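You operate a simulated robot arm through the tools that you are given. There is no shell and no other tool.

Carry out the task below with a simulated two-armed robot. There is one attempt and no reset: what you move stays moved.

Task
Swap the orange pad in its cradle for the green one.
Fine: turn the black star knob to FREE first; the orange pad goes on the pad tray; the knob ends at HOLD. Where these are worked on the way, their far stop is far enough and under half their travel is too little: black star knob.

It is judged by the outcome, as a careful person would: the job done as asked, and still so three seconds after it is handed in. It fails if anything else is knocked over, pushed out of place, dropped, spilled or broken.

Robot
Two 7-joint arms with two-finger grippers on one trunk that stands fixed in place. Base frame: the origin is at the foot of the trunk, x ahead of it, y to its left, z up; the work surface is at about z = 800. Units: mm, degrees, N and s.
The left shoulder is at [78, 151, 988], the right one opposite. With the tool pointing down near the work surface each hand reaches from about 300 to 800 mm from the base axis, measured 20 degrees to its own side. Payload 2.54 kg a hand.
The tool frame of a hand sits at the grasp point between the pads (the TCP): z along the fingers, y along the line on which they close. The tips reach 30 mm beyond it. Largest opening 116 mm; the body of the gripper starts 95 mm behind the TCP.
Orientation is that of the tool frame in the base frame, as a unit quaternion [x, y, z, w]. With the fingers straight down and closing along the base's y, the tool's x points along the base's -x, its y along +y and its z along -z.

Tools
- The arms move only by the tool servo_tool. It takes "left_deltas", "right_deltas" or both (then of equal length, played together; a hand with none holds still); each is text: rows parted by semicolons, each of 7 numbers parted by spaces: the turn, a rotation vector about the tool's x, y, z in degrees, then the shift along the tool's x, y, z in mm, then the opening in per cent of the stroke, from 0 (shut) to 100 (fully open). In form: ax ay az x y z hand; .... A call has 1 to 20 rows; each row shifts and turns the commanded pose from where the row before left it, along the tool's axes as they then stand. Rows are played at 5 a second. More than 50 mm and 8.6 degrees between two rows, or a gripper value outside its range, and nothing of the call is played. A pose out of reach is approached as far as the arm can. The call stops where the force on the tool passes 40 N (or 10 N more than at its start, if that is more) or the arm is blocked; 0.2 s more then pass. Each finger travels about 72 mm/s and halts on what it meets, pressing with about 23 N; the grip force reading is that of the motor and also rises with nothing between the fingers. The clock runs only during rows and for 0.2 s after the last one: add rows that do not move to give the fingers time. The reply holds the time, the measured pose of the TCP, the force on the tool along the base axes, the opening and the grip force, in the units named above and with some noise, with the torque about the TCP (base axes, N m) and any sound that the robot's microphone picked up.
- Cameras (640 x 400 px; columns grow to the right, rows downward): "scene" is now at [150.4, -44.8, 1142.9]; the picture's right is [-0.47, -0.88, 0.00], its down [-0.20, 0.11, -0.97] and it looks along [0.86, -0.46, -0.23] (base axes); focal length 257 px, centre (320, 200). "left" rides on the left gripper at [69, 15, -122] in its tool frame; the picture's right is [-0.21, 0.98, 0.00], its down [-0.83, -0.18, -0.53] and it looks along [-0.52, -0.11, 0.85] (tool axes); focal length 251 px, centre (320, 200). "right" rides on the right gripper at [69, -15, -122] in its tool frame; the picture's right is [0.21, 0.98, 0.00], its down [-0.83, 0.18, -0.53] and it looks along [-0.52, 0.11, 0.85] (tool axes); focal length 251 px, centre (320, 200). There is no depth. A picture from a camera that has moved, and an enlarged one, comes with that camera's place and axes in the base frame and with its lens.
- snapshot(camera): a new picture of that camera. It takes no simulated time.
- move_column(by): slides the trunk up (or, below 0, down) by that many mm; the arms and the scene camera ride with it, the base frame stays. It gives what a move gives, with no picture.
- aim_head(pan, tilt): turns the head with the scene camera to pan (to the left, within 80 degrees either way) and tilt (down, from -29 to 69), counted from straight ahead of the robot. It gives what a move gives.
- zoom(camera, box): a new picture of the part [left, top, right, bottom] of that camera's present view, enlarged. It takes no simulated time.
- hand_in(): hands the job in; it is judged then, once.

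Places have to be worked out from the pictures, the camera data and where the tool is seen. Open the grippers and draw the arms clear of the work before you hand the job in, unless the task says otherwise.

The tools are called after "Emit:" by a JSON object that holds its "op" and its "data". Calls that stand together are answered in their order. servo_tool: Moves the arms, as the interface text tells. Its arguments: {"type":"object","properties":{"left_deltas":{"type":"string"},"right_deltas":{"type":"string"}},"required":[]} The other tools are called the same way: move_column (by) slides the trunk up or down; aim_head (pan, tilt) turns the head that bears the scene camera; snapshot (camera) takes a picture; zoom (camera, box) takes an enlarged picture of a part of a camera's view; hand_in () hands the job in.

At the start:

```text
t: 0.0
left_eef_pos: [481.0, -11.1, 1025.7]
left_tool_rot: [0.001, 1.0, 0.001, 0.0]
left_wrist_force: [0.9, 0.0, -0.5]
left_wrist_torque: [-0.01, 0.0, -0.02]
left_finger_gap: 116.0
left_grasp_force: 0.0
right_eef_pos: [445.7, -466.5, 1096.6]
right_tool_rot: [0.0, 1.0, 0.001, 0.0]
right_wrist_force: [-0.2, 1.2, -0.2]
right_wrist_torque: [0.01, 0.03, 0.0]
right_finger_gap: 116.1
right_grasp_force: 0.0
trunk travel left (down, up): [-225.0, 64.0]
head pan, tilt: [-28.2, 13.2]
```

scene: 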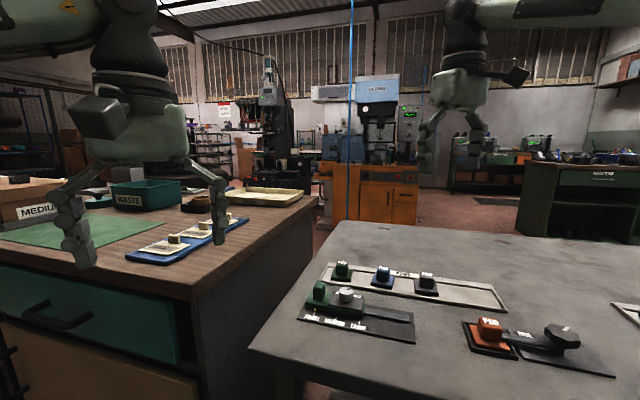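
right: 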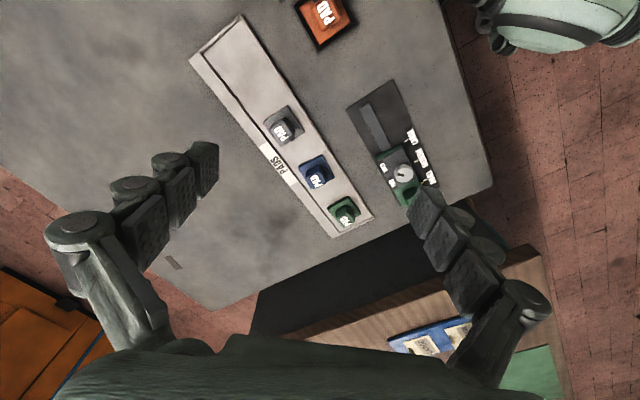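
left: 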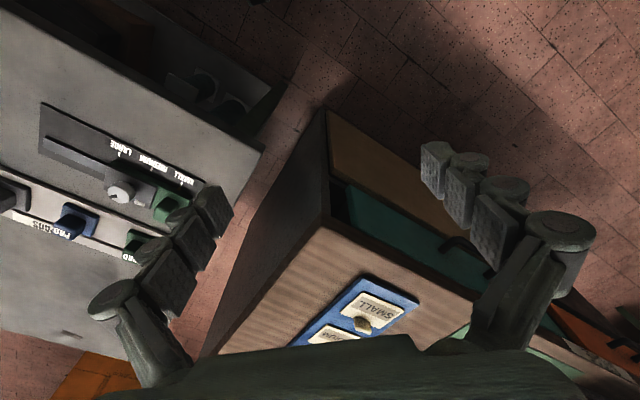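

The scene shows a grey table at right with a pad tray (green, blue, grey pads), a slider device, and an orange pad in a cradle with a black star knob. I'll zoom in for detail.

Emit:
{"op": "zoom", "data": {"camera": "scene", "box": [440, 280, 640, 400]}}

Emit:
{"op": "zoom", "data": {"camera": "scene", "box": [280, 240, 520, 360]}}

Emit:
{"op": "zoom", "data": {"camera": "right", "box": [180, 0, 500, 240]}}

```text
3.20 times, centred on (540, 340) of scene
camera zoom: at [150.4, -44.8, 1142.9], right [-0.47, -0.88, 0.0], down [-0.2, 0.11, -0.97], along [0.86, -0.46, -0.23], focal length 821 px, centre (-384, -248)
```

zoom: 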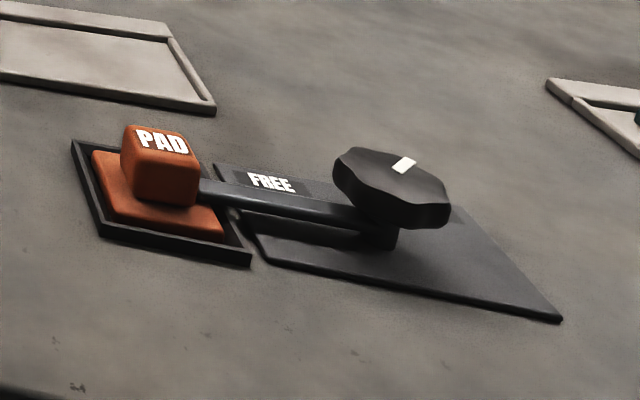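

```text
2.67 times, centred on (400, 300) of scene
camera zoom: at [150.4, -44.8, 1142.9], right [-0.47, -0.88, 0.0], down [-0.2, 0.11, -0.97], along [0.86, -0.46, -0.23], focal length 684 px, centre (107, -67)
```

zoom: 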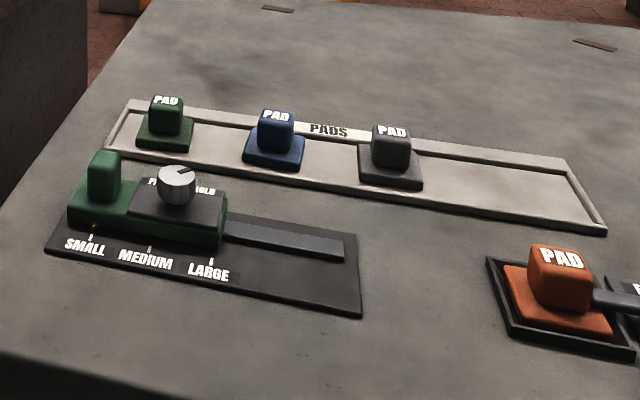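

```text
1.67 times, centred on (340, 120) of right
camera zoom: at [375.9, -480.6, 1219.8], right [-0.21, 0.98, 0.0], down [0.83, 0.18, 0.54], along [0.52, 0.11, -0.84], focal length 419 px, centre (287, 333)
```

zoom: 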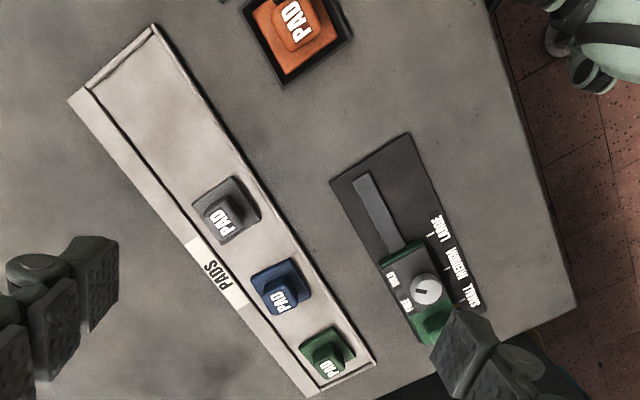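

Triangulating the two views puts the orange pad's top at about (345, -481, 841). I'll aim the head at the cradle/knob region to look closer.

Emit:
{"op": "aim_head", "data": {"pan": -60, "tilt": 35}}

Emit:
{"op": "snapshot", "data": {"camera": "scene"}}

```text
t: 1.0
left_eef_pos: [481.8, -9.5, 1023.8]
left_tool_rot: [0.0, 1.0, 0.0, -0.001]
left_wrist_force: [0.0, 0.1, -0.2]
left_wrist_torque: [0.02, 0.01, -0.01]
left_finger_gap: 116.0
left_grasp_force: 0.1
right_eef_pos: [446.0, -466.5, 1097.6]
right_tool_rot: [0.0, 1.0, 0.0, 0.001]
right_wrist_force: [-0.4, 0.3, 0.2]
right_wrist_torque: [0.0, -0.01, -0.03]
right_finger_gap: 116.2
right_grasp_force: 0.1
trunk travel left (down, up): [-225.0, 64.0]
head pan, tilt: [-60.0, 35.0]
```

```text
taken
camera scene: at [112.2, -76.9, 1108.1], right [-0.87, -0.5, 0.0], down [-0.29, 0.5, -0.82], along [0.41, -0.71, -0.57], focal length 257 px, centre (320, 200)
```

scene: 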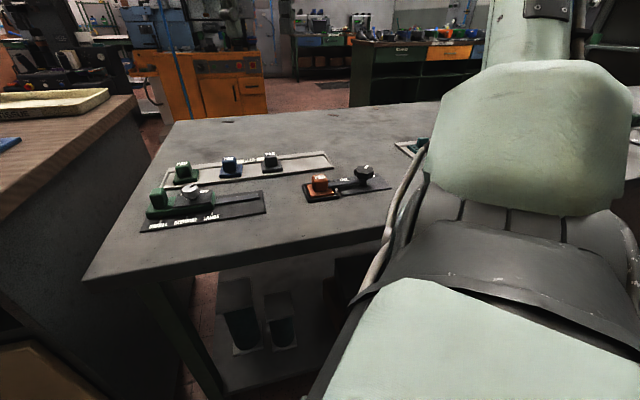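

Emit:
{"op": "zoom", "data": {"camera": "scene", "box": [290, 130, 430, 217]}}

Emit:
{"op": "zoom", "data": {"camera": "scene", "box": [130, 130, 350, 267]}}

```text
4.57 times, centred on (360, 174) of scene
camera zoom: at [112.2, -76.9, 1108.1], right [-0.87, -0.5, 0.0], down [-0.29, 0.5, -0.82], along [0.41, -0.71, -0.57], focal length 1173 px, centre (137, 321)
```

zoom: 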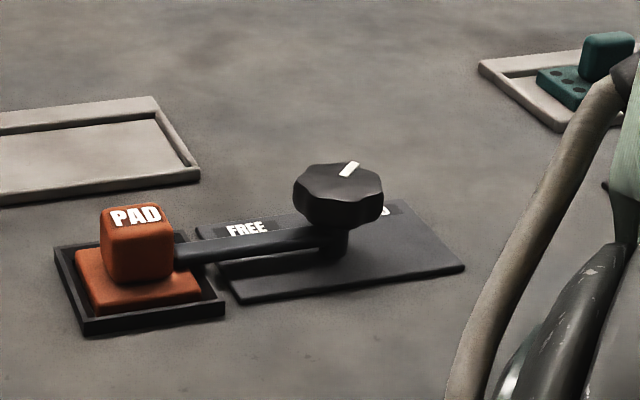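

```text
2.91 times, centred on (240, 198) of scene
camera zoom: at [112.2, -76.9, 1108.1], right [-0.87, -0.5, 0.0], down [-0.29, 0.5, -0.82], along [0.41, -0.71, -0.57], focal length 746 px, centre (553, 204)
```

zoom: 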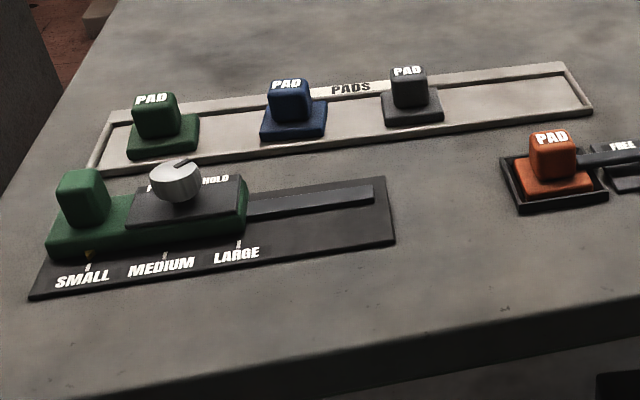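

I'll move the right hand back toward the robot and above the cradle so its camera sees the knob, bar and pad from overhead.

Emit:
{"op": "servo_tool", "data": {"right_deltas": "0 0 0 29 -8.5 0 100; 0 0 0 29 -8.5 0 100; 0 0 0 29 -8.5 0 100; 0 0 0 29 -8.5 0 100; 0 0 0 0 0 0 100"}}

Emit:
{"op": "snapshot", "data": {"camera": "right"}}

```text
t: 2.2
left_eef_pos: [482.0, -11.1, 1024.5]
left_tool_rot: [0.0, 1.0, 0.0, 0.001]
left_wrist_force: [-0.7, 0.2, 0.0]
left_wrist_torque: [-0.02, -0.03, 0.02]
left_finger_gap: 116.0
left_grasp_force: 0.1
right_eef_pos: [329.2, -498.6, 1096.2]
right_tool_rot: [0.0, 1.0, 0.0, 0.001]
right_wrist_force: [-0.9, 0.4, -0.3]
right_wrist_torque: [0.04, -0.05, -0.02]
right_finger_gap: 116.1
right_grasp_force: 0.1
trunk travel left (down, up): [-225.0, 64.0]
head pan, tilt: [-60.0, 35.0]
```

```text
taken
camera right: at [260.3, -514.1, 1220.3], right [-0.21, 0.98, 0.0], down [0.83, 0.18, 0.53], along [0.52, 0.11, -0.84], focal length 251 px, centre (320, 200)
```

right: 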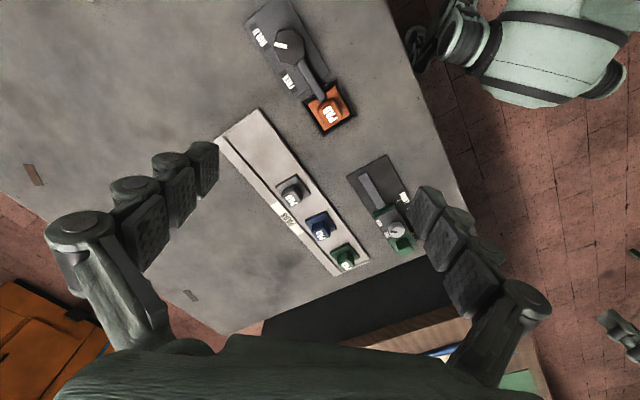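

Emit:
{"op": "zoom", "data": {"camera": "right", "box": [210, 0, 390, 140]}}

Emit:
{"op": "zoom", "data": {"camera": "right", "box": [210, 100, 430, 280]}}

```text
2.86 times, centred on (300, 70) of right
camera zoom: at [260.3, -514.1, 1220.3], right [-0.21, 0.98, 0.0], down [0.83, 0.18, 0.53], along [0.52, 0.11, -0.84], focal length 718 px, centre (377, 571)
```

zoom: 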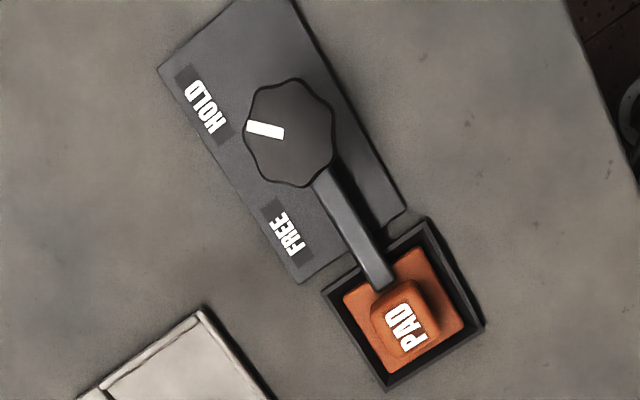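

```text
2.22 times, centred on (320, 190) of right
camera zoom: at [260.3, -514.1, 1220.3], right [-0.21, 0.98, 0.0], down [0.83, 0.18, 0.53], along [0.52, 0.11, -0.84], focal length 559 px, centre (320, 222)
```

zoom: 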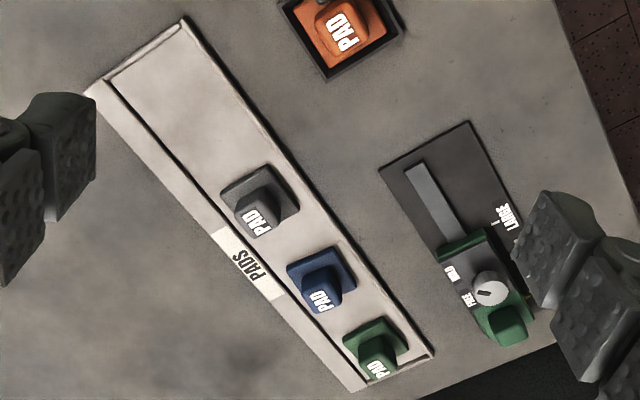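

The pieces lie at 45°: cradle centre ≈ (343, -481), knob ≈ (274, -552, top 842) with its swing bar pointing at the pad; the marker is on the HOLD side and FREE is about 90° counter-clockwise from above. I'll move the right hand over the knob and yaw it so that it starts at one end of the needed turn.

Emit:
{"op": "servo_tool", "data": {"right_deltas": "0 0 0 14 -13.4 30 100; 0 0 0 14 -13.4 30 100; 0 0 0 14 -13.4 30 100; 0 0 0 13.3 -13.2 30 100; 0 0 7.5 0 0 0 100; 0 0 7.5 0 0 0 100; 0 0 7.5 0 0 0 100; 0 0 7.5 0 0 0 100; 0 0 7.5 0 0 0 100; 0 0 7.5 0 0 0 100; 0 0 0 0 0 0 100"}}

Emit:
{"op": "snapshot", "data": {"camera": "right"}}

Emit:
{"op": "snapshot", "data": {"camera": "scene"}}

```text
t: 4.6
left_eef_pos: [481.8, -10.8, 1024.5]
left_tool_rot: [0.0, 1.0, -0.001, 0.0]
left_wrist_force: [0.0, 0.6, 0.1]
left_wrist_torque: [0.02, -0.02, -0.02]
left_finger_gap: 116.1
left_grasp_force: 0.1
right_eef_pos: [273.2, -553.7, 976.7]
right_tool_rot: [0.384, 0.923, 0.0, 0.001]
right_wrist_force: [-0.7, -0.3, 0.2]
right_wrist_torque: [0.0, 0.01, 0.04]
right_finger_gap: 115.9
right_grasp_force: 0.0
trunk travel left (down, up): [-225.0, 64.0]
head pan, tilt: [-60.0, 35.0]
```

```text
taken
camera right: at [214.0, -514.0, 1099.3], right [0.54, 0.84, 0.0], down [0.71, -0.46, 0.54], along [0.45, -0.29, -0.84], focal length 251 px, centre (320, 200)
```

right: 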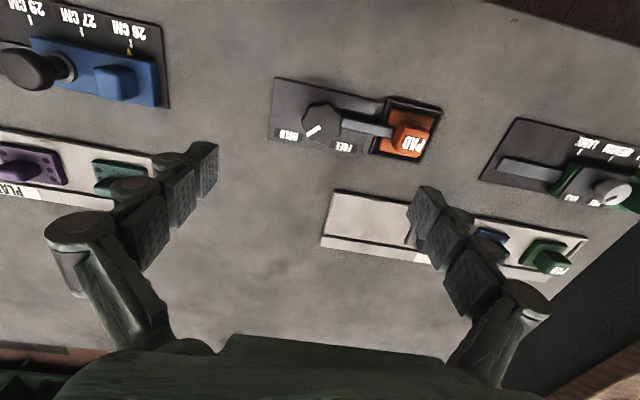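

```text
taken
camera scene: at [112.2, -76.9, 1108.1], right [-0.87, -0.5, 0.0], down [-0.29, 0.5, -0.82], along [0.41, -0.71, -0.57], focal length 257 px, centre (320, 200)
```

scene: 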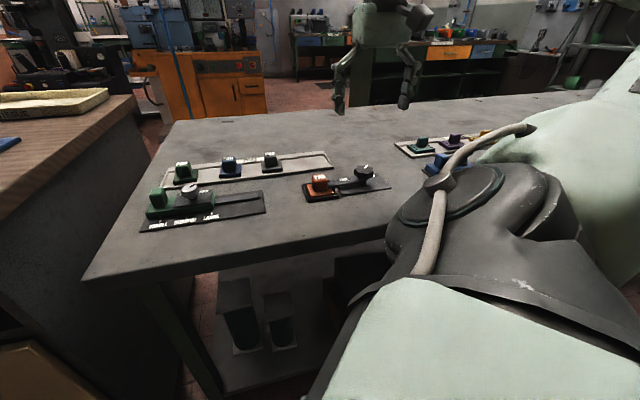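

The yaw works. I'll zoom on the knob from here to refine its position.

Emit:
{"op": "zoom", "data": {"camera": "right", "box": [260, 60, 450, 180]}}

Emit:
{"op": "zoom", "data": {"camera": "right", "box": [300, 110, 600, 300]}}

```text
3.33 times, centred on (355, 120) of right
camera zoom: at [214.0, -514.0, 1099.3], right [0.54, 0.84, 0.0], down [0.71, -0.46, 0.54], along [0.45, -0.29, -0.84], focal length 838 px, centre (203, 467)
```

zoom: 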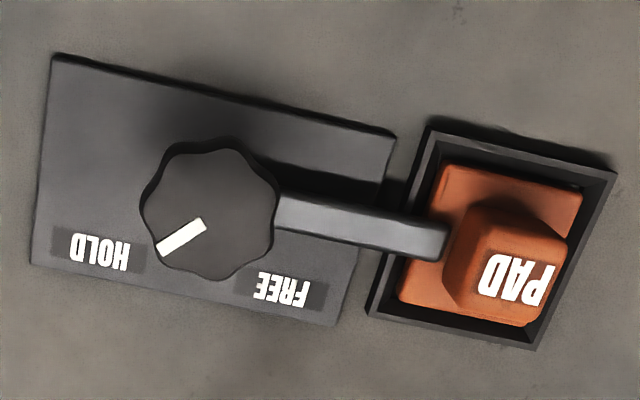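

```text
2.11 times, centred on (450, 205) of right
camera zoom: at [214.0, -514.0, 1099.3], right [0.54, 0.84, 0.0], down [0.71, -0.46, 0.54], along [0.45, -0.29, -0.84], focal length 529 px, centre (46, 190)
```

zoom: 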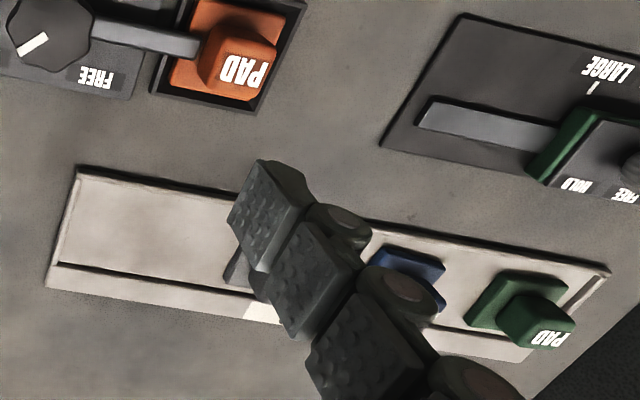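

The marker is at HOLD; FREE is counter-clockwise from above. I'll partly close the fingers and descend around the knob, leaving the tips just above the bar.

Emit:
{"op": "servo_tool", "data": {"right_deltas": "0 0 0 1.8 1.8 0 60; 0 0 0 0 0 0 60; 0 0 0 0 0 29 60; 0 0 0 0 0 29 60; 0 0 0 0 0 29 60; 0 0 0 0 0 20 60; 0 0 0 0 0 8 60; 0 0 0 0 0 0 60"}}

Emit:
{"op": "zoom", "data": {"camera": "scene", "box": [280, 110, 420, 197]}}

Emit:
{"op": "snapshot", "data": {"camera": "right"}}

```text
t: 6.4
left_eef_pos: [481.0, -11.4, 1025.4]
left_tool_rot: [0.0, 1.0, 0.0, 0.0]
left_wrist_force: [-0.2, 0.4, -0.4]
left_wrist_torque: [-0.01, -0.04, 0.05]
left_finger_gap: 115.9
left_grasp_force: 0.0
right_eef_pos: [274.0, -550.9, 860.5]
right_tool_rot: [0.383, 0.924, 0.001, 0.001]
right_wrist_force: [-0.3, 0.2, -0.4]
right_wrist_torque: [0.02, -0.01, -0.01]
right_finger_gap: 69.5
right_grasp_force: 0.1
trunk travel left (down, up): [-225.0, 64.0]
head pan, tilt: [-60.0, 35.0]
```

```text
4.57 times, centred on (350, 154) of scene
camera zoom: at [112.1, -76.9, 1108.1], right [-0.87, -0.5, 0.0], down [-0.29, 0.5, -0.82], along [0.41, -0.71, -0.57], focal length 1173 px, centre (183, 413)
```

zoom: 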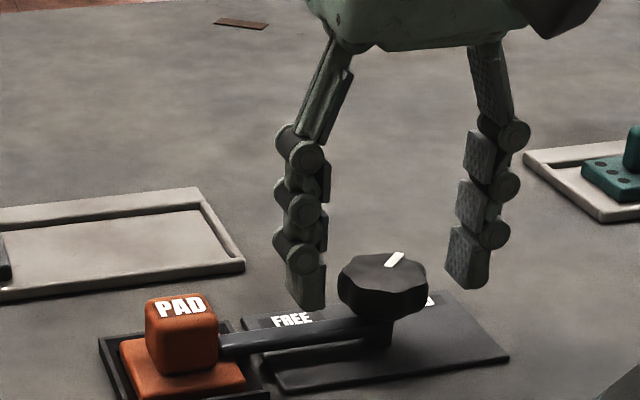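

```text
taken
camera right: at [214.5, -512.3, 983.7], right [0.54, 0.84, 0.0], down [0.71, -0.46, 0.54], along [0.45, -0.29, -0.84], focal length 251 px, centre (320, 200)
```

right: 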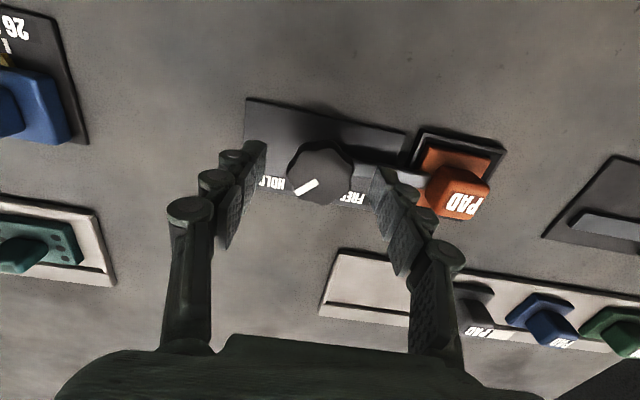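

The fingers straddle the knob well centred. I'll go down 1.5 mm more and close on it.

Emit:
{"op": "servo_tool", "data": {"right_deltas": "0 0 0 0 0 1.5 60; 0 0 0 0 0 0 0; 0 0 0 0 0 0 0; 0 0 0 0 0 0 0; 0 0 0 0 0 0 0"}}

Emit:
{"op": "zoom", "data": {"camera": "scene", "box": [280, 110, 420, 197]}}

```text
t: 7.6
left_eef_pos: [481.9, -10.6, 1025.2]
left_tool_rot: [-0.001, 1.0, 0.001, 0.0]
left_wrist_force: [0.2, -0.5, -0.1]
left_wrist_torque: [-0.02, 0.0, 0.0]
left_finger_gap: 116.1
left_grasp_force: 0.1
right_eef_pos: [274.9, -549.5, 859.7]
right_tool_rot: [0.382, 0.924, 0.001, 0.001]
right_wrist_force: [5.0, 4.2, 0.8]
right_wrist_torque: [0.15, -0.39, 0.06]
right_finger_gap: 40.5
right_grasp_force: 44.6
trunk travel left (down, up): [-225.0, 64.0]
head pan, tilt: [-60.0, 35.0]
```

```text
4.57 times, centred on (350, 154) of scene
camera zoom: at [112.5, -76.6, 1108.0], right [-0.87, -0.5, 0.0], down [-0.29, 0.5, -0.82], along [0.41, -0.71, -0.57], focal length 1173 px, centre (183, 413)
```

zoom: 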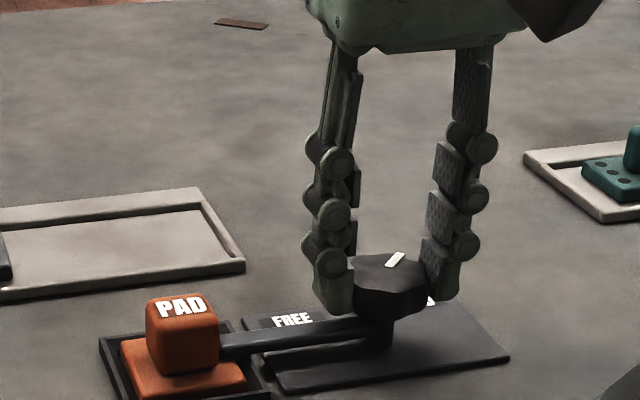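

Gripped (gap 40.5 mm) with a slight sideways load along the closing axis; I'll relieve it by ~1 mm and start turning counter-clockwise (seen from above).

Emit:
{"op": "servo_tool", "data": {"right_deltas": "0 0 0 0 1.2 0 0; 0 0 -7 0 0 0 0; 0 0 -7 0 0 0 0; 0 0 -7 0 0 0 0; 0 0 -7 0 0 0 0; 0 0 0 0 0 0 0"}}

Emit:
{"op": "zoom", "data": {"camera": "scene", "box": [280, 110, 420, 197]}}

Emit:
{"op": "snapshot", "data": {"camera": "right"}}

```text
t: 9.0
left_eef_pos: [482.2, -10.8, 1024.2]
left_tool_rot: [0.0, 1.0, 0.001, 0.0]
left_wrist_force: [0.5, 1.3, -0.5]
left_wrist_torque: [0.01, -0.01, -0.01]
left_finger_gap: 116.1
left_grasp_force: 0.1
right_eef_pos: [274.1, -550.8, 859.6]
right_tool_rot: [0.149, 0.989, -0.001, 0.001]
right_wrist_force: [-3.3, -7.8, 2.4]
right_wrist_torque: [-0.33, 0.19, -0.05]
right_finger_gap: 40.6
right_grasp_force: 45.2
trunk travel left (down, up): [-225.0, 64.0]
head pan, tilt: [-60.0, 35.0]
```

```text
4.57 times, centred on (350, 154) of scene
camera zoom: at [111.9, -77.3, 1108.1], right [-0.87, -0.5, 0.0], down [-0.29, 0.5, -0.82], along [0.41, -0.71, -0.57], focal length 1173 px, centre (183, 413)
```

zoom: 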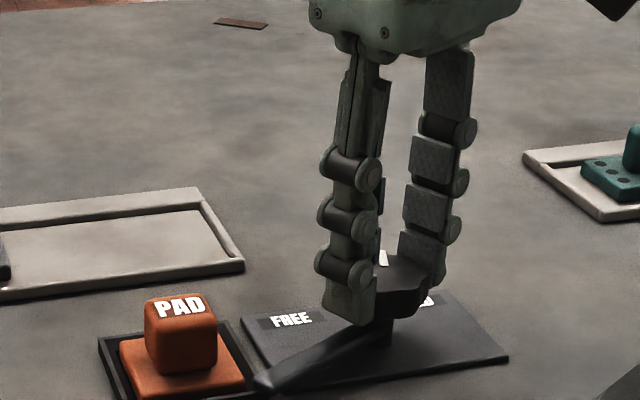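

```text
taken
camera right: at [203.8, -544.5, 982.9], right [0.08, 1.0, 0.0], down [0.84, -0.07, 0.53], along [0.53, -0.04, -0.85], focal length 251 px, centre (320, 200)
```

right: 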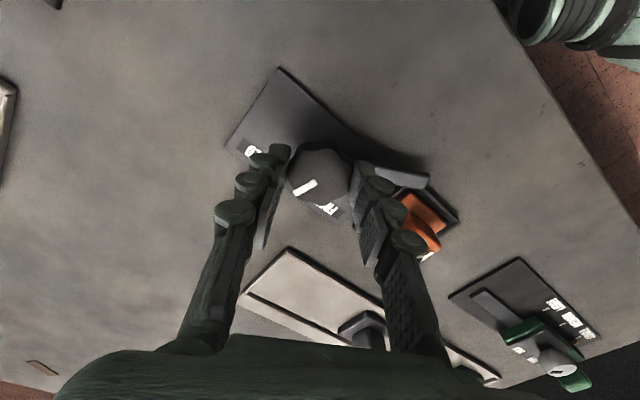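

The knob and bar turn together; 28° done. I'll relieve the small side load and continue turning toward FREE.

Emit:
{"op": "servo_tool", "data": {"right_deltas": "0 0 0 0 -1 0 0; 0 0 -7 0 0 0 0; 0 0 -7 0 0 0 0; 0 0 -7 0 0 0 0; 0 0 -7 0 0 0 0; 0 0 0 0 0 0 0"}}

Emit:
{"op": "zoom", "data": {"camera": "scene", "box": [280, 110, 420, 197]}}

Emit:
{"op": "zoom", "data": {"camera": "right", "box": [220, 80, 460, 240]}}

```text
t: 10.4
left_eef_pos: [481.3, -11.3, 1025.0]
left_tool_rot: [0.0, 1.0, 0.001, -0.001]
left_wrist_force: [-0.4, 0.1, -0.1]
left_wrist_torque: [0.0, 0.01, 0.01]
left_finger_gap: 116.0
left_grasp_force: 0.0
right_eef_pos: [275.2, -552.0, 858.8]
right_tool_rot: [-0.095, 0.995, 0.0, 0.001]
right_wrist_force: [-7.2, -10.0, 5.3]
right_wrist_torque: [-0.17, -0.2, -0.02]
right_finger_gap: 40.5
right_grasp_force: 45.1
trunk travel left (down, up): [-225.0, 64.0]
head pan, tilt: [-60.0, 35.0]
```

```text
4.57 times, centred on (350, 154) of scene
camera zoom: at [111.4, -77.3, 1108.1], right [-0.87, -0.5, 0.0], down [-0.29, 0.5, -0.82], along [0.41, -0.71, -0.57], focal length 1173 px, centre (183, 413)
```

zoom: 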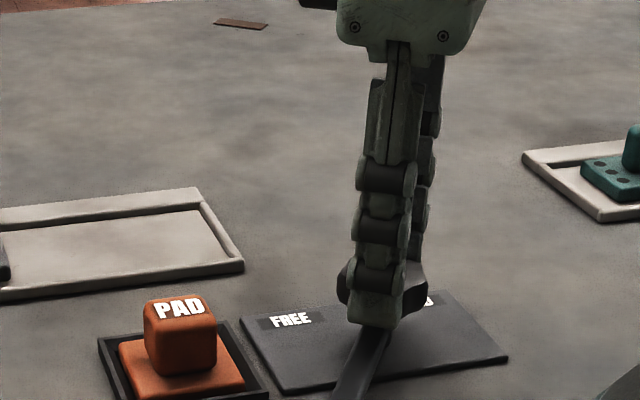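

```text
2.50 times, centred on (340, 160) of right
camera zoom: at [209.2, -579.0, 982.8], right [-0.4, 0.92, 0.0], down [0.77, 0.34, 0.54], along [0.49, 0.21, -0.84], focal length 629 px, centre (270, 300)
```

zoom: 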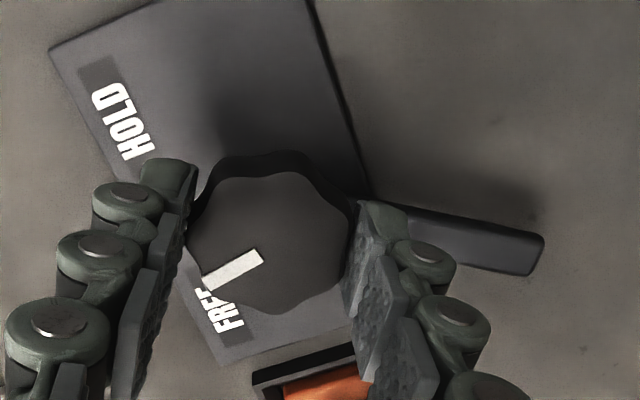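

At ~56° the marker nearly reaches FREE. I'll relieve the side load and keep turning in smaller steps to find the stop.

Emit:
{"op": "servo_tool", "data": {"right_deltas": "0 0 0 0.8 -0.8 0 0; 0 0 -5 0 0 0 0; 0 0 -5 0 0 0 0; 0 0 -5 0 0 0 0; 0 0 0 0 0 0 0"}}

Emit:
{"op": "zoom", "data": {"camera": "right", "box": [220, 80, 460, 240]}}

```text
t: 11.6
left_eef_pos: [480.9, -11.0, 1024.6]
left_tool_rot: [0.0, 1.0, 0.0, 0.0]
left_wrist_force: [-0.5, 0.2, -0.3]
left_wrist_torque: [0.0, 0.03, 0.05]
left_finger_gap: 116.2
left_grasp_force: 0.0
right_eef_pos: [274.0, -552.6, 859.2]
right_tool_rot: [-0.226, 0.974, 0.0, 0.001]
right_wrist_force: [1.0, -3.2, -0.1]
right_wrist_torque: [0.03, -0.11, 0.0]
right_finger_gap: 40.7
right_grasp_force: 45.1
trunk travel left (down, up): [-225.0, 64.0]
head pan, tilt: [-60.0, 35.0]
```

```text
2.50 times, centred on (340, 160) of right
camera zoom: at [218.8, -595.5, 982.8], right [-0.62, 0.78, 0.0], down [0.66, 0.53, 0.54], along [0.42, 0.33, -0.84], focal length 629 px, centre (270, 300)
```

zoom: 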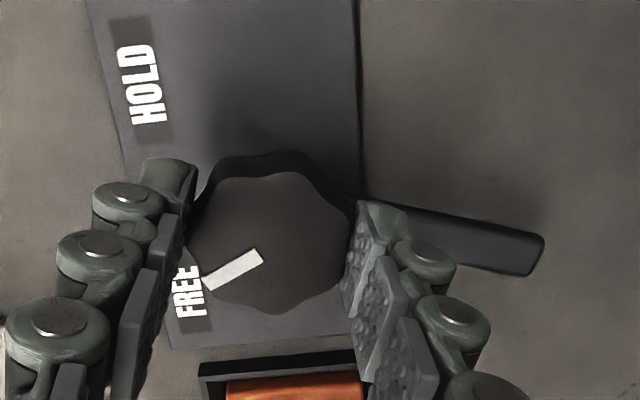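

71° turned, no resisting torque yet; continue toward the stop.

Emit:
{"op": "servo_tool", "data": {"right_deltas": "0 0 -4 0 0 0 0; 0 0 -4 0 0 0 0; 0 0 -4 0 0 0 0; 0 0 0 0 0 0 0"}}

Emit:
{"op": "zoom", "data": {"camera": "right", "box": [220, 80, 460, 240]}}

```text
t: 12.6
left_eef_pos: [480.9, -10.6, 1024.7]
left_tool_rot: [0.0, 1.0, 0.0, 0.0]
left_wrist_force: [0.5, 0.1, 0.1]
left_wrist_torque: [-0.03, -0.01, 0.02]
left_finger_gap: 116.1
left_grasp_force: 0.1
right_eef_pos: [275.2, -552.1, 859.6]
right_tool_rot: [-0.325, 0.946, 0.0, 0.002]
right_wrist_force: [6.7, -1.8, 3.2]
right_wrist_torque: [0.31, -0.32, 0.0]
right_finger_gap: 40.5
right_grasp_force: 45.3
trunk travel left (down, up): [-225.0, 64.0]
head pan, tilt: [-60.0, 35.0]
```

```text
2.50 times, centred on (340, 160) of right
camera zoom: at [229.1, -606.0, 982.9], right [-0.77, 0.64, 0.0], down [0.54, 0.65, 0.54], along [0.34, 0.41, -0.84], focal length 629 px, centre (270, 300)
```

zoom: 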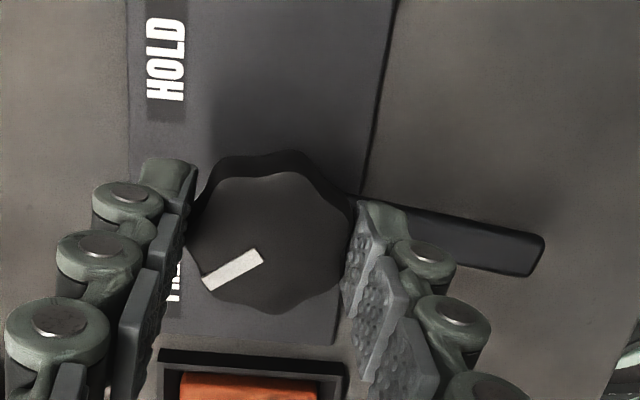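

83° turned; still free. Keep going a few more degrees to reach the stop.

Emit:
{"op": "servo_tool", "data": {"right_deltas": "0 0 -3 0 0 0 0; 0 0 -3 0 0 0 0; 0 0 -3 0 0 0 0; 0 0 0 0 0 0 0"}}

Emit:
{"op": "zoom", "data": {"camera": "right", "box": [220, 80, 460, 240]}}

```text
t: 13.6
left_eef_pos: [481.1, -9.8, 1024.0]
left_tool_rot: [0.0, 1.0, 0.0, 0.0]
left_wrist_force: [0.2, -0.4, 0.4]
left_wrist_torque: [0.01, -0.03, -0.01]
left_finger_gap: 115.7
left_grasp_force: 0.1
right_eef_pos: [275.2, -552.7, 859.1]
right_tool_rot: [-0.398, 0.918, 0.0, 0.001]
right_wrist_force: [8.3, -4.8, 3.5]
right_wrist_torque: [-0.12, -0.37, -0.49]
right_finger_gap: 40.7
right_grasp_force: 45.4
trunk travel left (down, up): [-225.0, 64.0]
head pan, tilt: [-60.0, 35.0]
```

```text
2.50 times, centred on (340, 160) of right
camera zoom: at [238.2, -612.5, 982.9], right [-0.86, 0.51, 0.0], down [0.43, 0.73, 0.53], along [0.27, 0.46, -0.85], focal length 629 px, centre (270, 300)
```

zoom: 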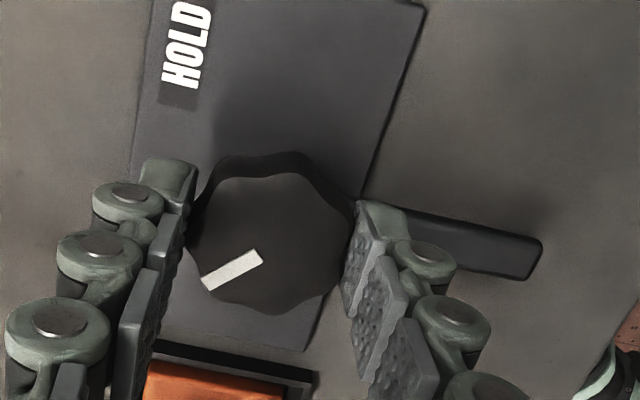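

Torque of -0.49 N·m shows the FREE stop has been reached (~91°). I'll back off a degree, open, and lift away.

Emit:
{"op": "servo_tool", "data": {"right_deltas": "0 0 1 0 0 0 0; 0 0 0 0 0 0 60; 0 0 0 0 0 0 60; 0 0 0 0 0 0 60; 0 0 0 0 0 -20 60; 0 0 0 0 0 -30 60; 0 0 0 0 0 -40 60; 0 0 0 0 0 -40 60; 0 0 0 0 0 0 60"}}

Emit:
{"op": "zoom", "data": {"camera": "scene", "box": [280, 110, 420, 197]}}

Emit:
{"op": "snapshot", "data": {"camera": "right"}}

```text
t: 15.6
left_eef_pos: [480.8, -10.4, 1024.8]
left_tool_rot: [0.001, 1.0, 0.0, 0.0]
left_wrist_force: [-0.4, 0.1, 0.7]
left_wrist_torque: [-0.03, 0.0, -0.02]
left_finger_gap: 115.9
left_grasp_force: 0.0
right_eef_pos: [273.5, -551.2, 989.2]
right_tool_rot: [-0.39, 0.921, 0.001, 0.001]
right_wrist_force: [1.7, -0.4, -0.7]
right_wrist_torque: [0.0, 0.05, -0.01]
right_finger_gap: 69.6
right_grasp_force: 0.1
trunk travel left (down, up): [-225.0, 64.0]
head pan, tilt: [-60.0, 35.0]
```

```text
4.57 times, centred on (350, 154) of scene
camera zoom: at [112.1, -76.9, 1108.0], right [-0.87, -0.5, 0.0], down [-0.29, 0.5, -0.82], along [0.41, -0.71, -0.57], focal length 1173 px, centre (183, 413)
```

zoom: 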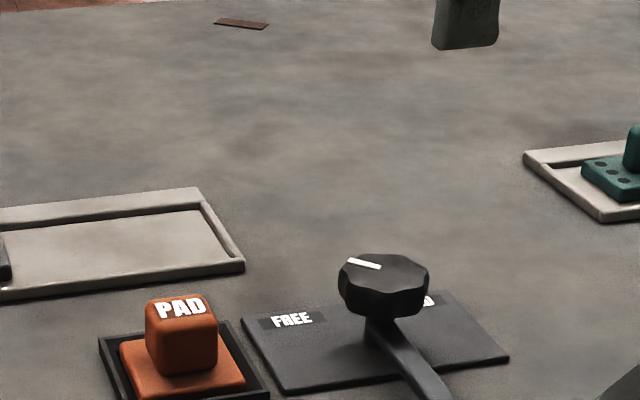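

```text
taken
camera right: at [237.1, -611.1, 1112.5], right [-0.85, 0.52, 0.0], down [0.44, 0.72, 0.53], along [0.28, 0.45, -0.84], focal length 251 px, centre (320, 200)
```

right: 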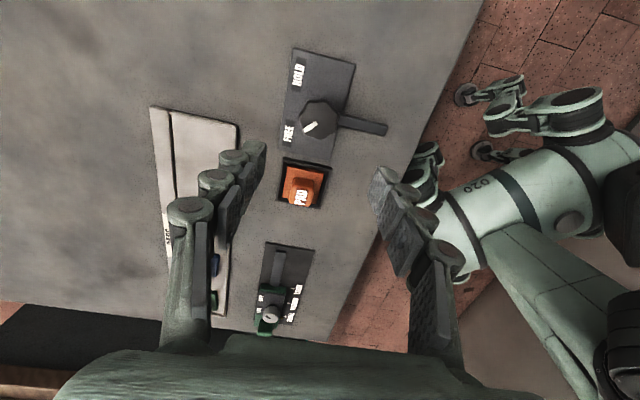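

Knob is at FREE and the bar is swung clear of the pad. I'll zoom on the pad and cradle to refine positions.

Emit:
{"op": "zoom", "data": {"camera": "right", "box": [260, 140, 350, 220]}}

Emit:
{"op": "zoom", "data": {"camera": "scene", "box": [290, 160, 360, 210]}}

```text
5.00 times, centred on (305, 180) of right
camera zoom: at [237.1, -611.1, 1112.5], right [-0.85, 0.52, 0.0], down [0.44, 0.72, 0.53], along [0.28, 0.45, -0.84], focal length 1257 px, centre (395, 300)
```

zoom: 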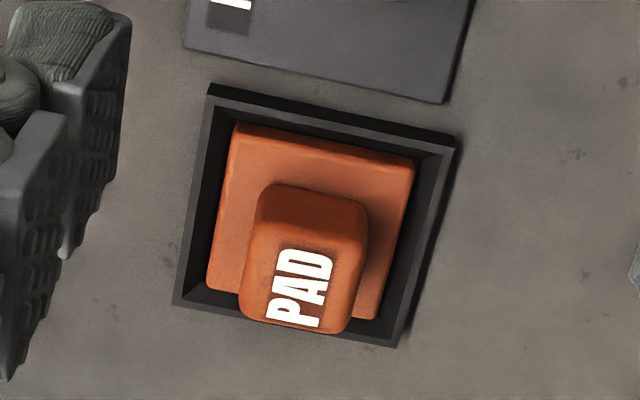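

```text
8.00 times, centred on (325, 185) of scene
camera zoom: at [112.1, -76.9, 1108.0], right [-0.87, -0.5, 0.0], down [-0.29, 0.5, -0.82], along [0.41, -0.71, -0.57], focal length 2053 px, centre (280, 320)
```

zoom: 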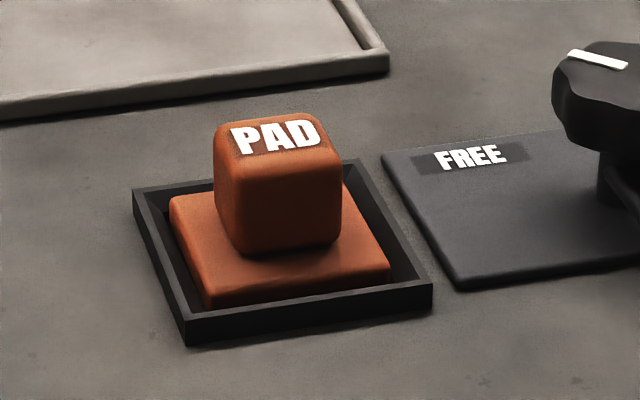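

Cradle/pad centre estimated ≈ (343.5, -482.5). I'll move over it at yaw 45° and descend partway, then check alignment.

Emit:
{"op": "servo_tool", "data": {"right_deltas": "0 0 1 -24 0 0 60; 0 0 0 -25 0 0 60; 0 0 0 -25 0 0 60; 0 0 0 -24 0 0 60; 0 0 0 0 0 30 60; 0 0 0 0 0 30 60; 0 0 0 0 0 20 60; 0 0 0 0 0 0 60; 0 0 0 0 0 0 60"}}

Emit:
{"op": "snapshot", "data": {"camera": "right"}}

Emit:
{"op": "zoom", "data": {"camera": "scene", "box": [270, 120, 380, 210]}}

```text
t: 17.6
left_eef_pos: [481.3, -10.5, 1024.5]
left_tool_rot: [0.0, 1.0, 0.0, -0.001]
left_wrist_force: [0.6, -0.5, -0.8]
left_wrist_torque: [0.0, -0.01, 0.0]
left_finger_gap: 115.8
left_grasp_force: 0.1
right_eef_pos: [344.0, -482.3, 908.9]
right_tool_rot: [-0.383, 0.924, -0.001, 0.0]
right_wrist_force: [-0.6, 0.7, -0.3]
right_wrist_torque: [0.01, 0.01, 0.02]
right_finger_gap: 69.7
right_grasp_force: 0.0
trunk travel left (down, up): [-225.0, 64.0]
head pan, tilt: [-60.0, 35.0]
```

```text
taken
camera right: at [305.2, -541.6, 1032.4], right [-0.84, 0.54, 0.0], down [0.46, 0.71, 0.53], along [0.29, 0.45, -0.85], focal length 251 px, centre (320, 200)
```

right: 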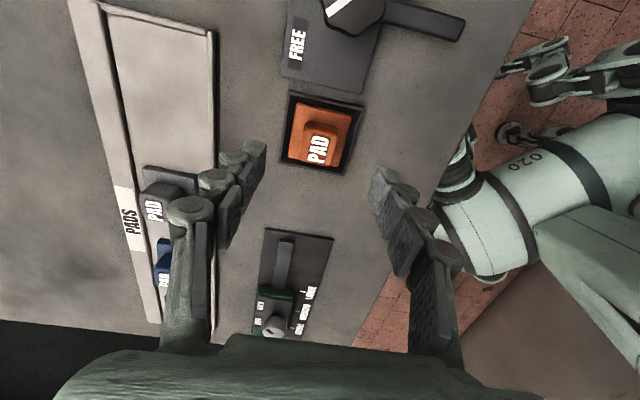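

```text
4.44 times, centred on (325, 165) of scene
camera zoom: at [112.1, -76.9, 1108.1], right [-0.87, -0.5, 0.0], down [-0.29, 0.5, -0.82], along [0.41, -0.71, -0.57], focal length 1140 px, centre (298, 356)
```

zoom: 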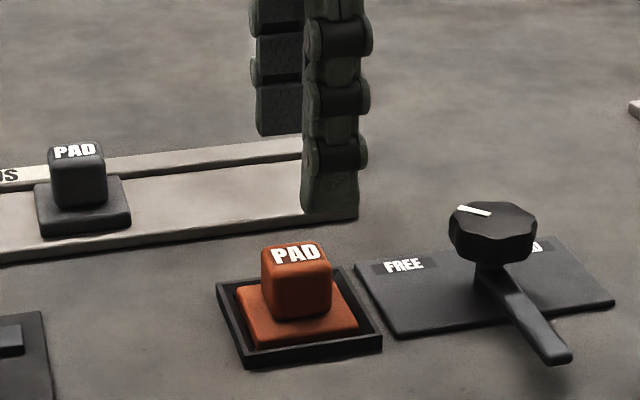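

I'll zoom on the pad from this closer viewpoint to verify the offset between hand and handle.

Emit:
{"op": "zoom", "data": {"camera": "right", "box": [270, 80, 380, 180]}}

Emit:
{"op": "zoom", "data": {"camera": "right", "box": [60, 0, 230, 130]}}

```text
4.00 times, centred on (325, 130) of right
camera zoom: at [305.2, -541.6, 1032.4], right [-0.84, 0.54, 0.0], down [0.46, 0.71, 0.53], along [0.29, 0.45, -0.85], focal length 1006 px, centre (300, 480)
```

zoom: 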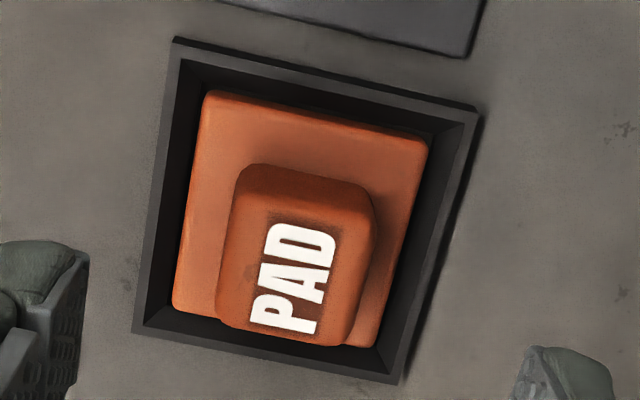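

```text
3.08 times, centred on (145, 65) of right
camera zoom: at [305.2, -541.6, 1032.4], right [-0.84, 0.54, 0.0], down [0.46, 0.71, 0.53], along [0.29, 0.45, -0.85], focal length 774 px, centre (858, 615)
```

zoom: 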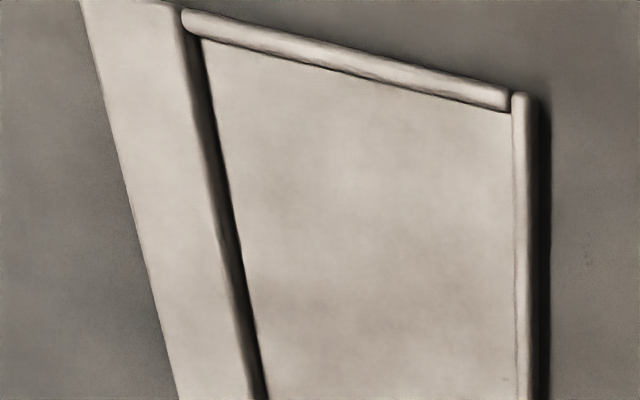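

The handle centre is ≈ (345, -481.5), about 1.5 mm from the TCP. I'll correct, descend to z≈850 and grip the orange handle.

Emit:
{"op": "servo_tool", "data": {"right_deltas": "0 0 0 -1.4 -0.4 20 60; 0 0 0 0 0 20 60; 0 0 0 0 0 14 60; 0 0 0 0 0 5 60; 0 0 0 0 0 0 60; 0 0 0 0 0 0 0; 0 0 0 0 0 0 0; 0 0 0 0 0 0 0; 0 0 0 0 0 0 0; 0 0 0 0 0 0 0"}}

Emit:
{"op": "zoom", "data": {"camera": "scene", "box": [270, 120, 380, 210]}}

Emit:
{"op": "snapshot", "data": {"camera": "right"}}

```text
t: 19.8
left_eef_pos: [480.4, -11.3, 1024.8]
left_tool_rot: [0.0, 1.0, 0.0, 0.0]
left_wrist_force: [0.0, 0.3, -0.2]
left_wrist_torque: [0.0, -0.01, 0.0]
left_finger_gap: 116.1
left_grasp_force: 0.1
right_eef_pos: [343.9, -481.0, 851.7]
right_tool_rot: [-0.382, 0.924, 0.0, 0.001]
right_wrist_force: [0.3, -0.5, -0.4]
right_wrist_torque: [-0.04, 0.02, 0.01]
right_finger_gap: 29.4
right_grasp_force: 22.8
trunk travel left (down, up): [-225.0, 64.0]
head pan, tilt: [-60.0, 35.0]
```

```text
4.44 times, centred on (325, 165) of scene
camera zoom: at [112.2, -77.0, 1108.1], right [-0.87, -0.5, 0.0], down [-0.29, 0.5, -0.82], along [0.41, -0.71, -0.57], focal length 1140 px, centre (298, 356)
```

zoom: 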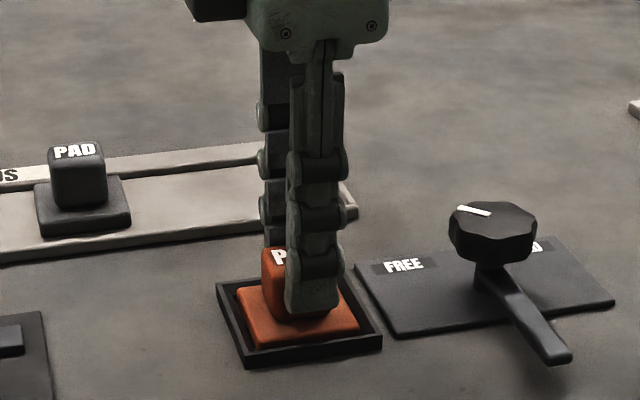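

```text
taken
camera right: at [306.3, -539.9, 974.2], right [-0.84, 0.54, 0.0], down [0.46, 0.71, 0.53], along [0.29, 0.45, -0.85], focal length 251 px, centre (320, 200)
```

right: 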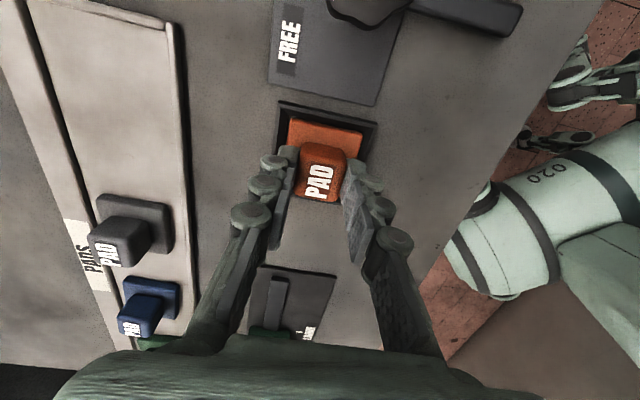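

Gripped the orange handle (gap 29.4 mm). I'll lift it straight up.

Emit:
{"op": "servo_tool", "data": {"right_deltas": "0 0 0 0 0 -5 0; 0 0 0 0 0 -15 0; 0 0 0 0 0 -20 0; 0 0 0 0 0 -20 0; 0 0 0 0 0 -20 0; 0 0 0 0 0 0 0"}}

Emit:
{"op": "zoom", "data": {"camera": "scene", "box": [230, 80, 400, 210]}}

Emit:
{"op": "snapshot", "data": {"camera": "right"}}

```text
t: 21.2
left_eef_pos: [481.4, -10.9, 1024.6]
left_tool_rot: [0.0, 1.0, -0.001, -0.001]
left_wrist_force: [-0.3, -0.4, 0.3]
left_wrist_torque: [0.01, 0.02, -0.01]
left_finger_gap: 115.8
left_grasp_force: 0.0
right_eef_pos: [344.9, -482.8, 931.5]
right_tool_rot: [-0.383, 0.924, -0.001, 0.002]
right_wrist_force: [0.3, 1.0, -1.7]
right_wrist_torque: [0.0, -0.01, -0.04]
right_finger_gap: 29.3
right_grasp_force: 22.8
trunk travel left (down, up): [-225.0, 64.0]
head pan, tilt: [-60.0, 35.0]
```

```text
3.08 times, centred on (315, 145) of scene
camera zoom: at [112.2, -77.0, 1108.0], right [-0.87, -0.5, 0.0], down [-0.29, 0.5, -0.82], along [0.41, -0.71, -0.57], focal length 790 px, centre (335, 369)
```

zoom: 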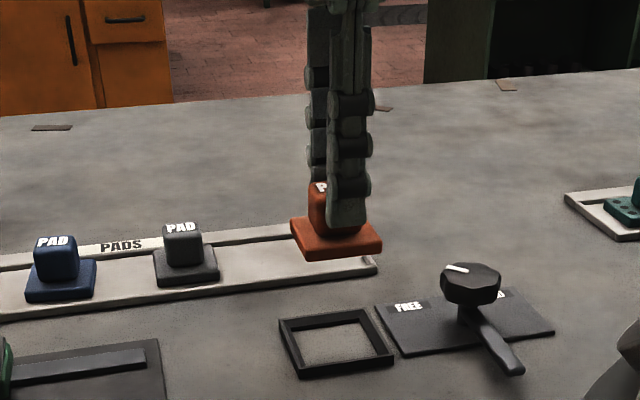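

```text
taken
camera right: at [306.4, -540.5, 1054.8], right [-0.84, 0.54, 0.0], down [0.46, 0.71, 0.53], along [0.29, 0.45, -0.84], focal length 251 px, centre (320, 200)
```

right: 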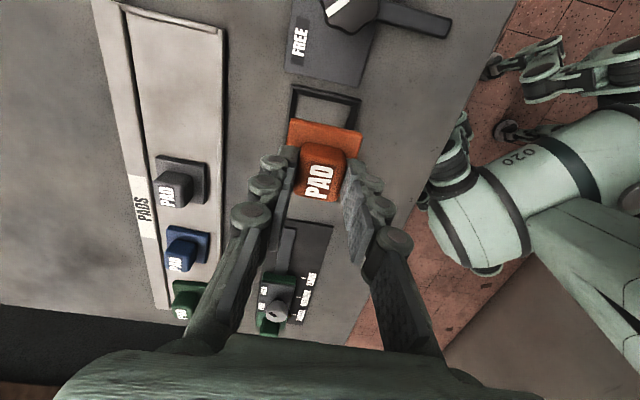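

The pad is lifted and the cradle is an open frame. I'll zoom on the tray's empty end to set the placement spot.

Emit:
{"op": "zoom", "data": {"camera": "right", "box": [80, 0, 260, 120]}}

Emit:
{"op": "zoom", "data": {"camera": "right", "box": [120, 120, 260, 220]}}

```text
3.33 times, centred on (170, 60) of right
camera zoom: at [306.4, -540.5, 1054.8], right [-0.84, 0.54, 0.0], down [0.46, 0.71, 0.53], along [0.29, 0.45, -0.84], focal length 838 px, centre (820, 667)
```

zoom: 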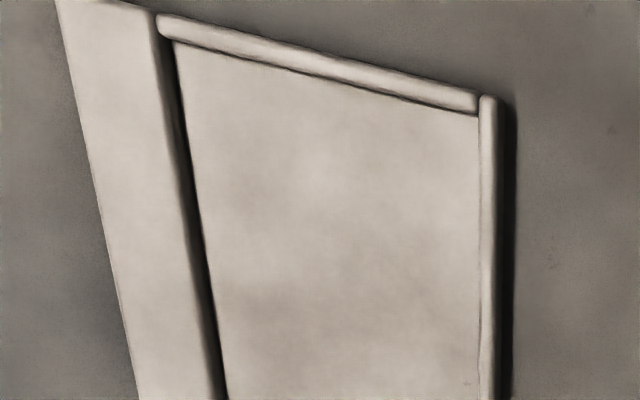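

```text
4.00 times, centred on (190, 170) of right
camera zoom: at [306.4, -540.5, 1054.8], right [-0.84, 0.54, 0.0], down [0.46, 0.71, 0.53], along [0.29, 0.45, -0.84], focal length 1006 px, centre (840, 320)
```

zoom: 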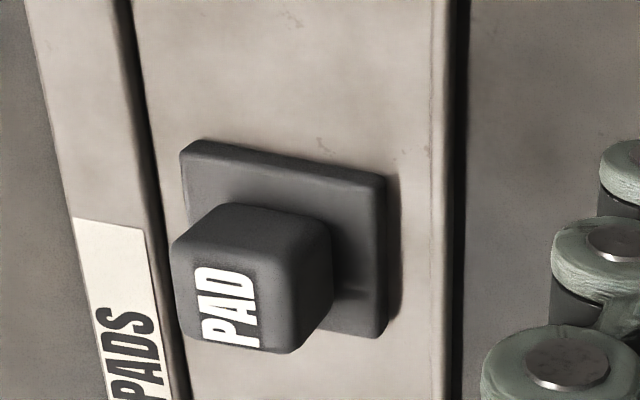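

Tray inner floor is 72 mm wide and the pads sit on its centreline at 100 mm pitch; the free slot is ≈ (434, -584). I'll carry the orange pad there and lower it partway.

Emit:
{"op": "servo_tool", "data": {"right_deltas": "0 0 0 0 -20 -5 0; 0 0 0 3 -29 0 0; 0 0 0 3 -29 0 0; 0 0 0 3.5 -29 0 0; 0 0 0 0 -29 0 0; 0 0 0 0 0 0 0; 0 0 0 0 0 25 0; 0 0 0 0 0 25 0; 0 0 0 0 0 0 0"}}

Emit:
{"op": "snapshot", "data": {"camera": "right"}}

Emit:
{"op": "zoom", "data": {"camera": "scene", "box": [230, 80, 400, 210]}}

```text
t: 23.2
left_eef_pos: [480.6, -10.8, 1025.8]
left_tool_rot: [0.001, 1.0, 0.0, 0.0]
left_wrist_force: [-0.1, -0.5, 0.7]
left_wrist_torque: [-0.01, 0.0, -0.01]
left_finger_gap: 115.9
left_grasp_force: 0.0
right_eef_pos: [434.3, -585.0, 887.1]
right_tool_rot: [-0.382, 0.924, 0.0, 0.0]
right_wrist_force: [0.0, 0.7, -1.5]
right_wrist_torque: [0.0, 0.05, 0.03]
right_finger_gap: 28.8
right_grasp_force: 22.8
trunk travel left (down, up): [-225.0, 64.0]
head pan, tilt: [-60.0, 35.0]
```

```text
taken
camera right: at [395.8, -643.9, 1010.3], right [-0.84, 0.54, 0.0], down [0.46, 0.71, 0.53], along [0.29, 0.45, -0.84], focal length 251 px, centre (320, 200)
```

right: 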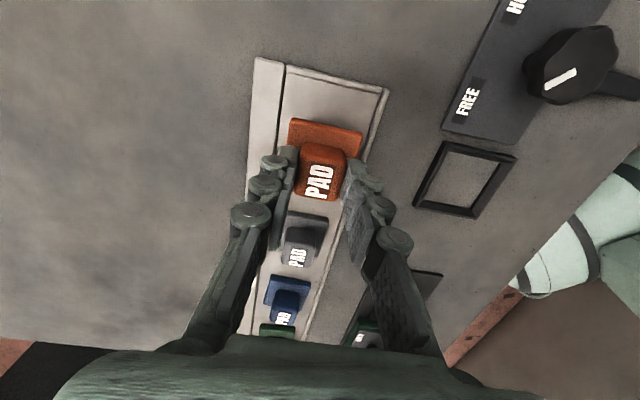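

```text
3.08 times, centred on (315, 145) of scene
camera zoom: at [112.1, -77.0, 1108.1], right [-0.87, -0.5, 0.0], down [-0.29, 0.5, -0.82], along [0.41, -0.71, -0.57], focal length 790 px, centre (335, 369)
```

zoom: 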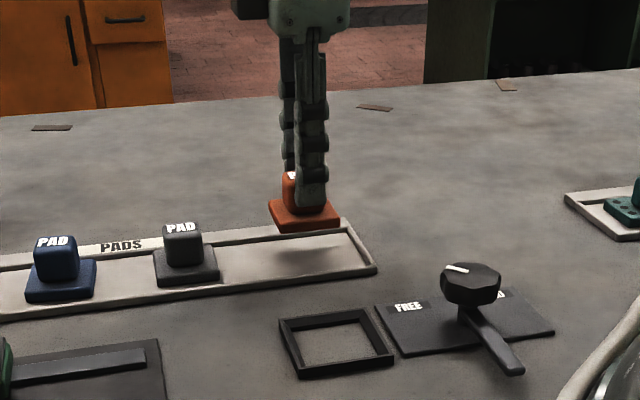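

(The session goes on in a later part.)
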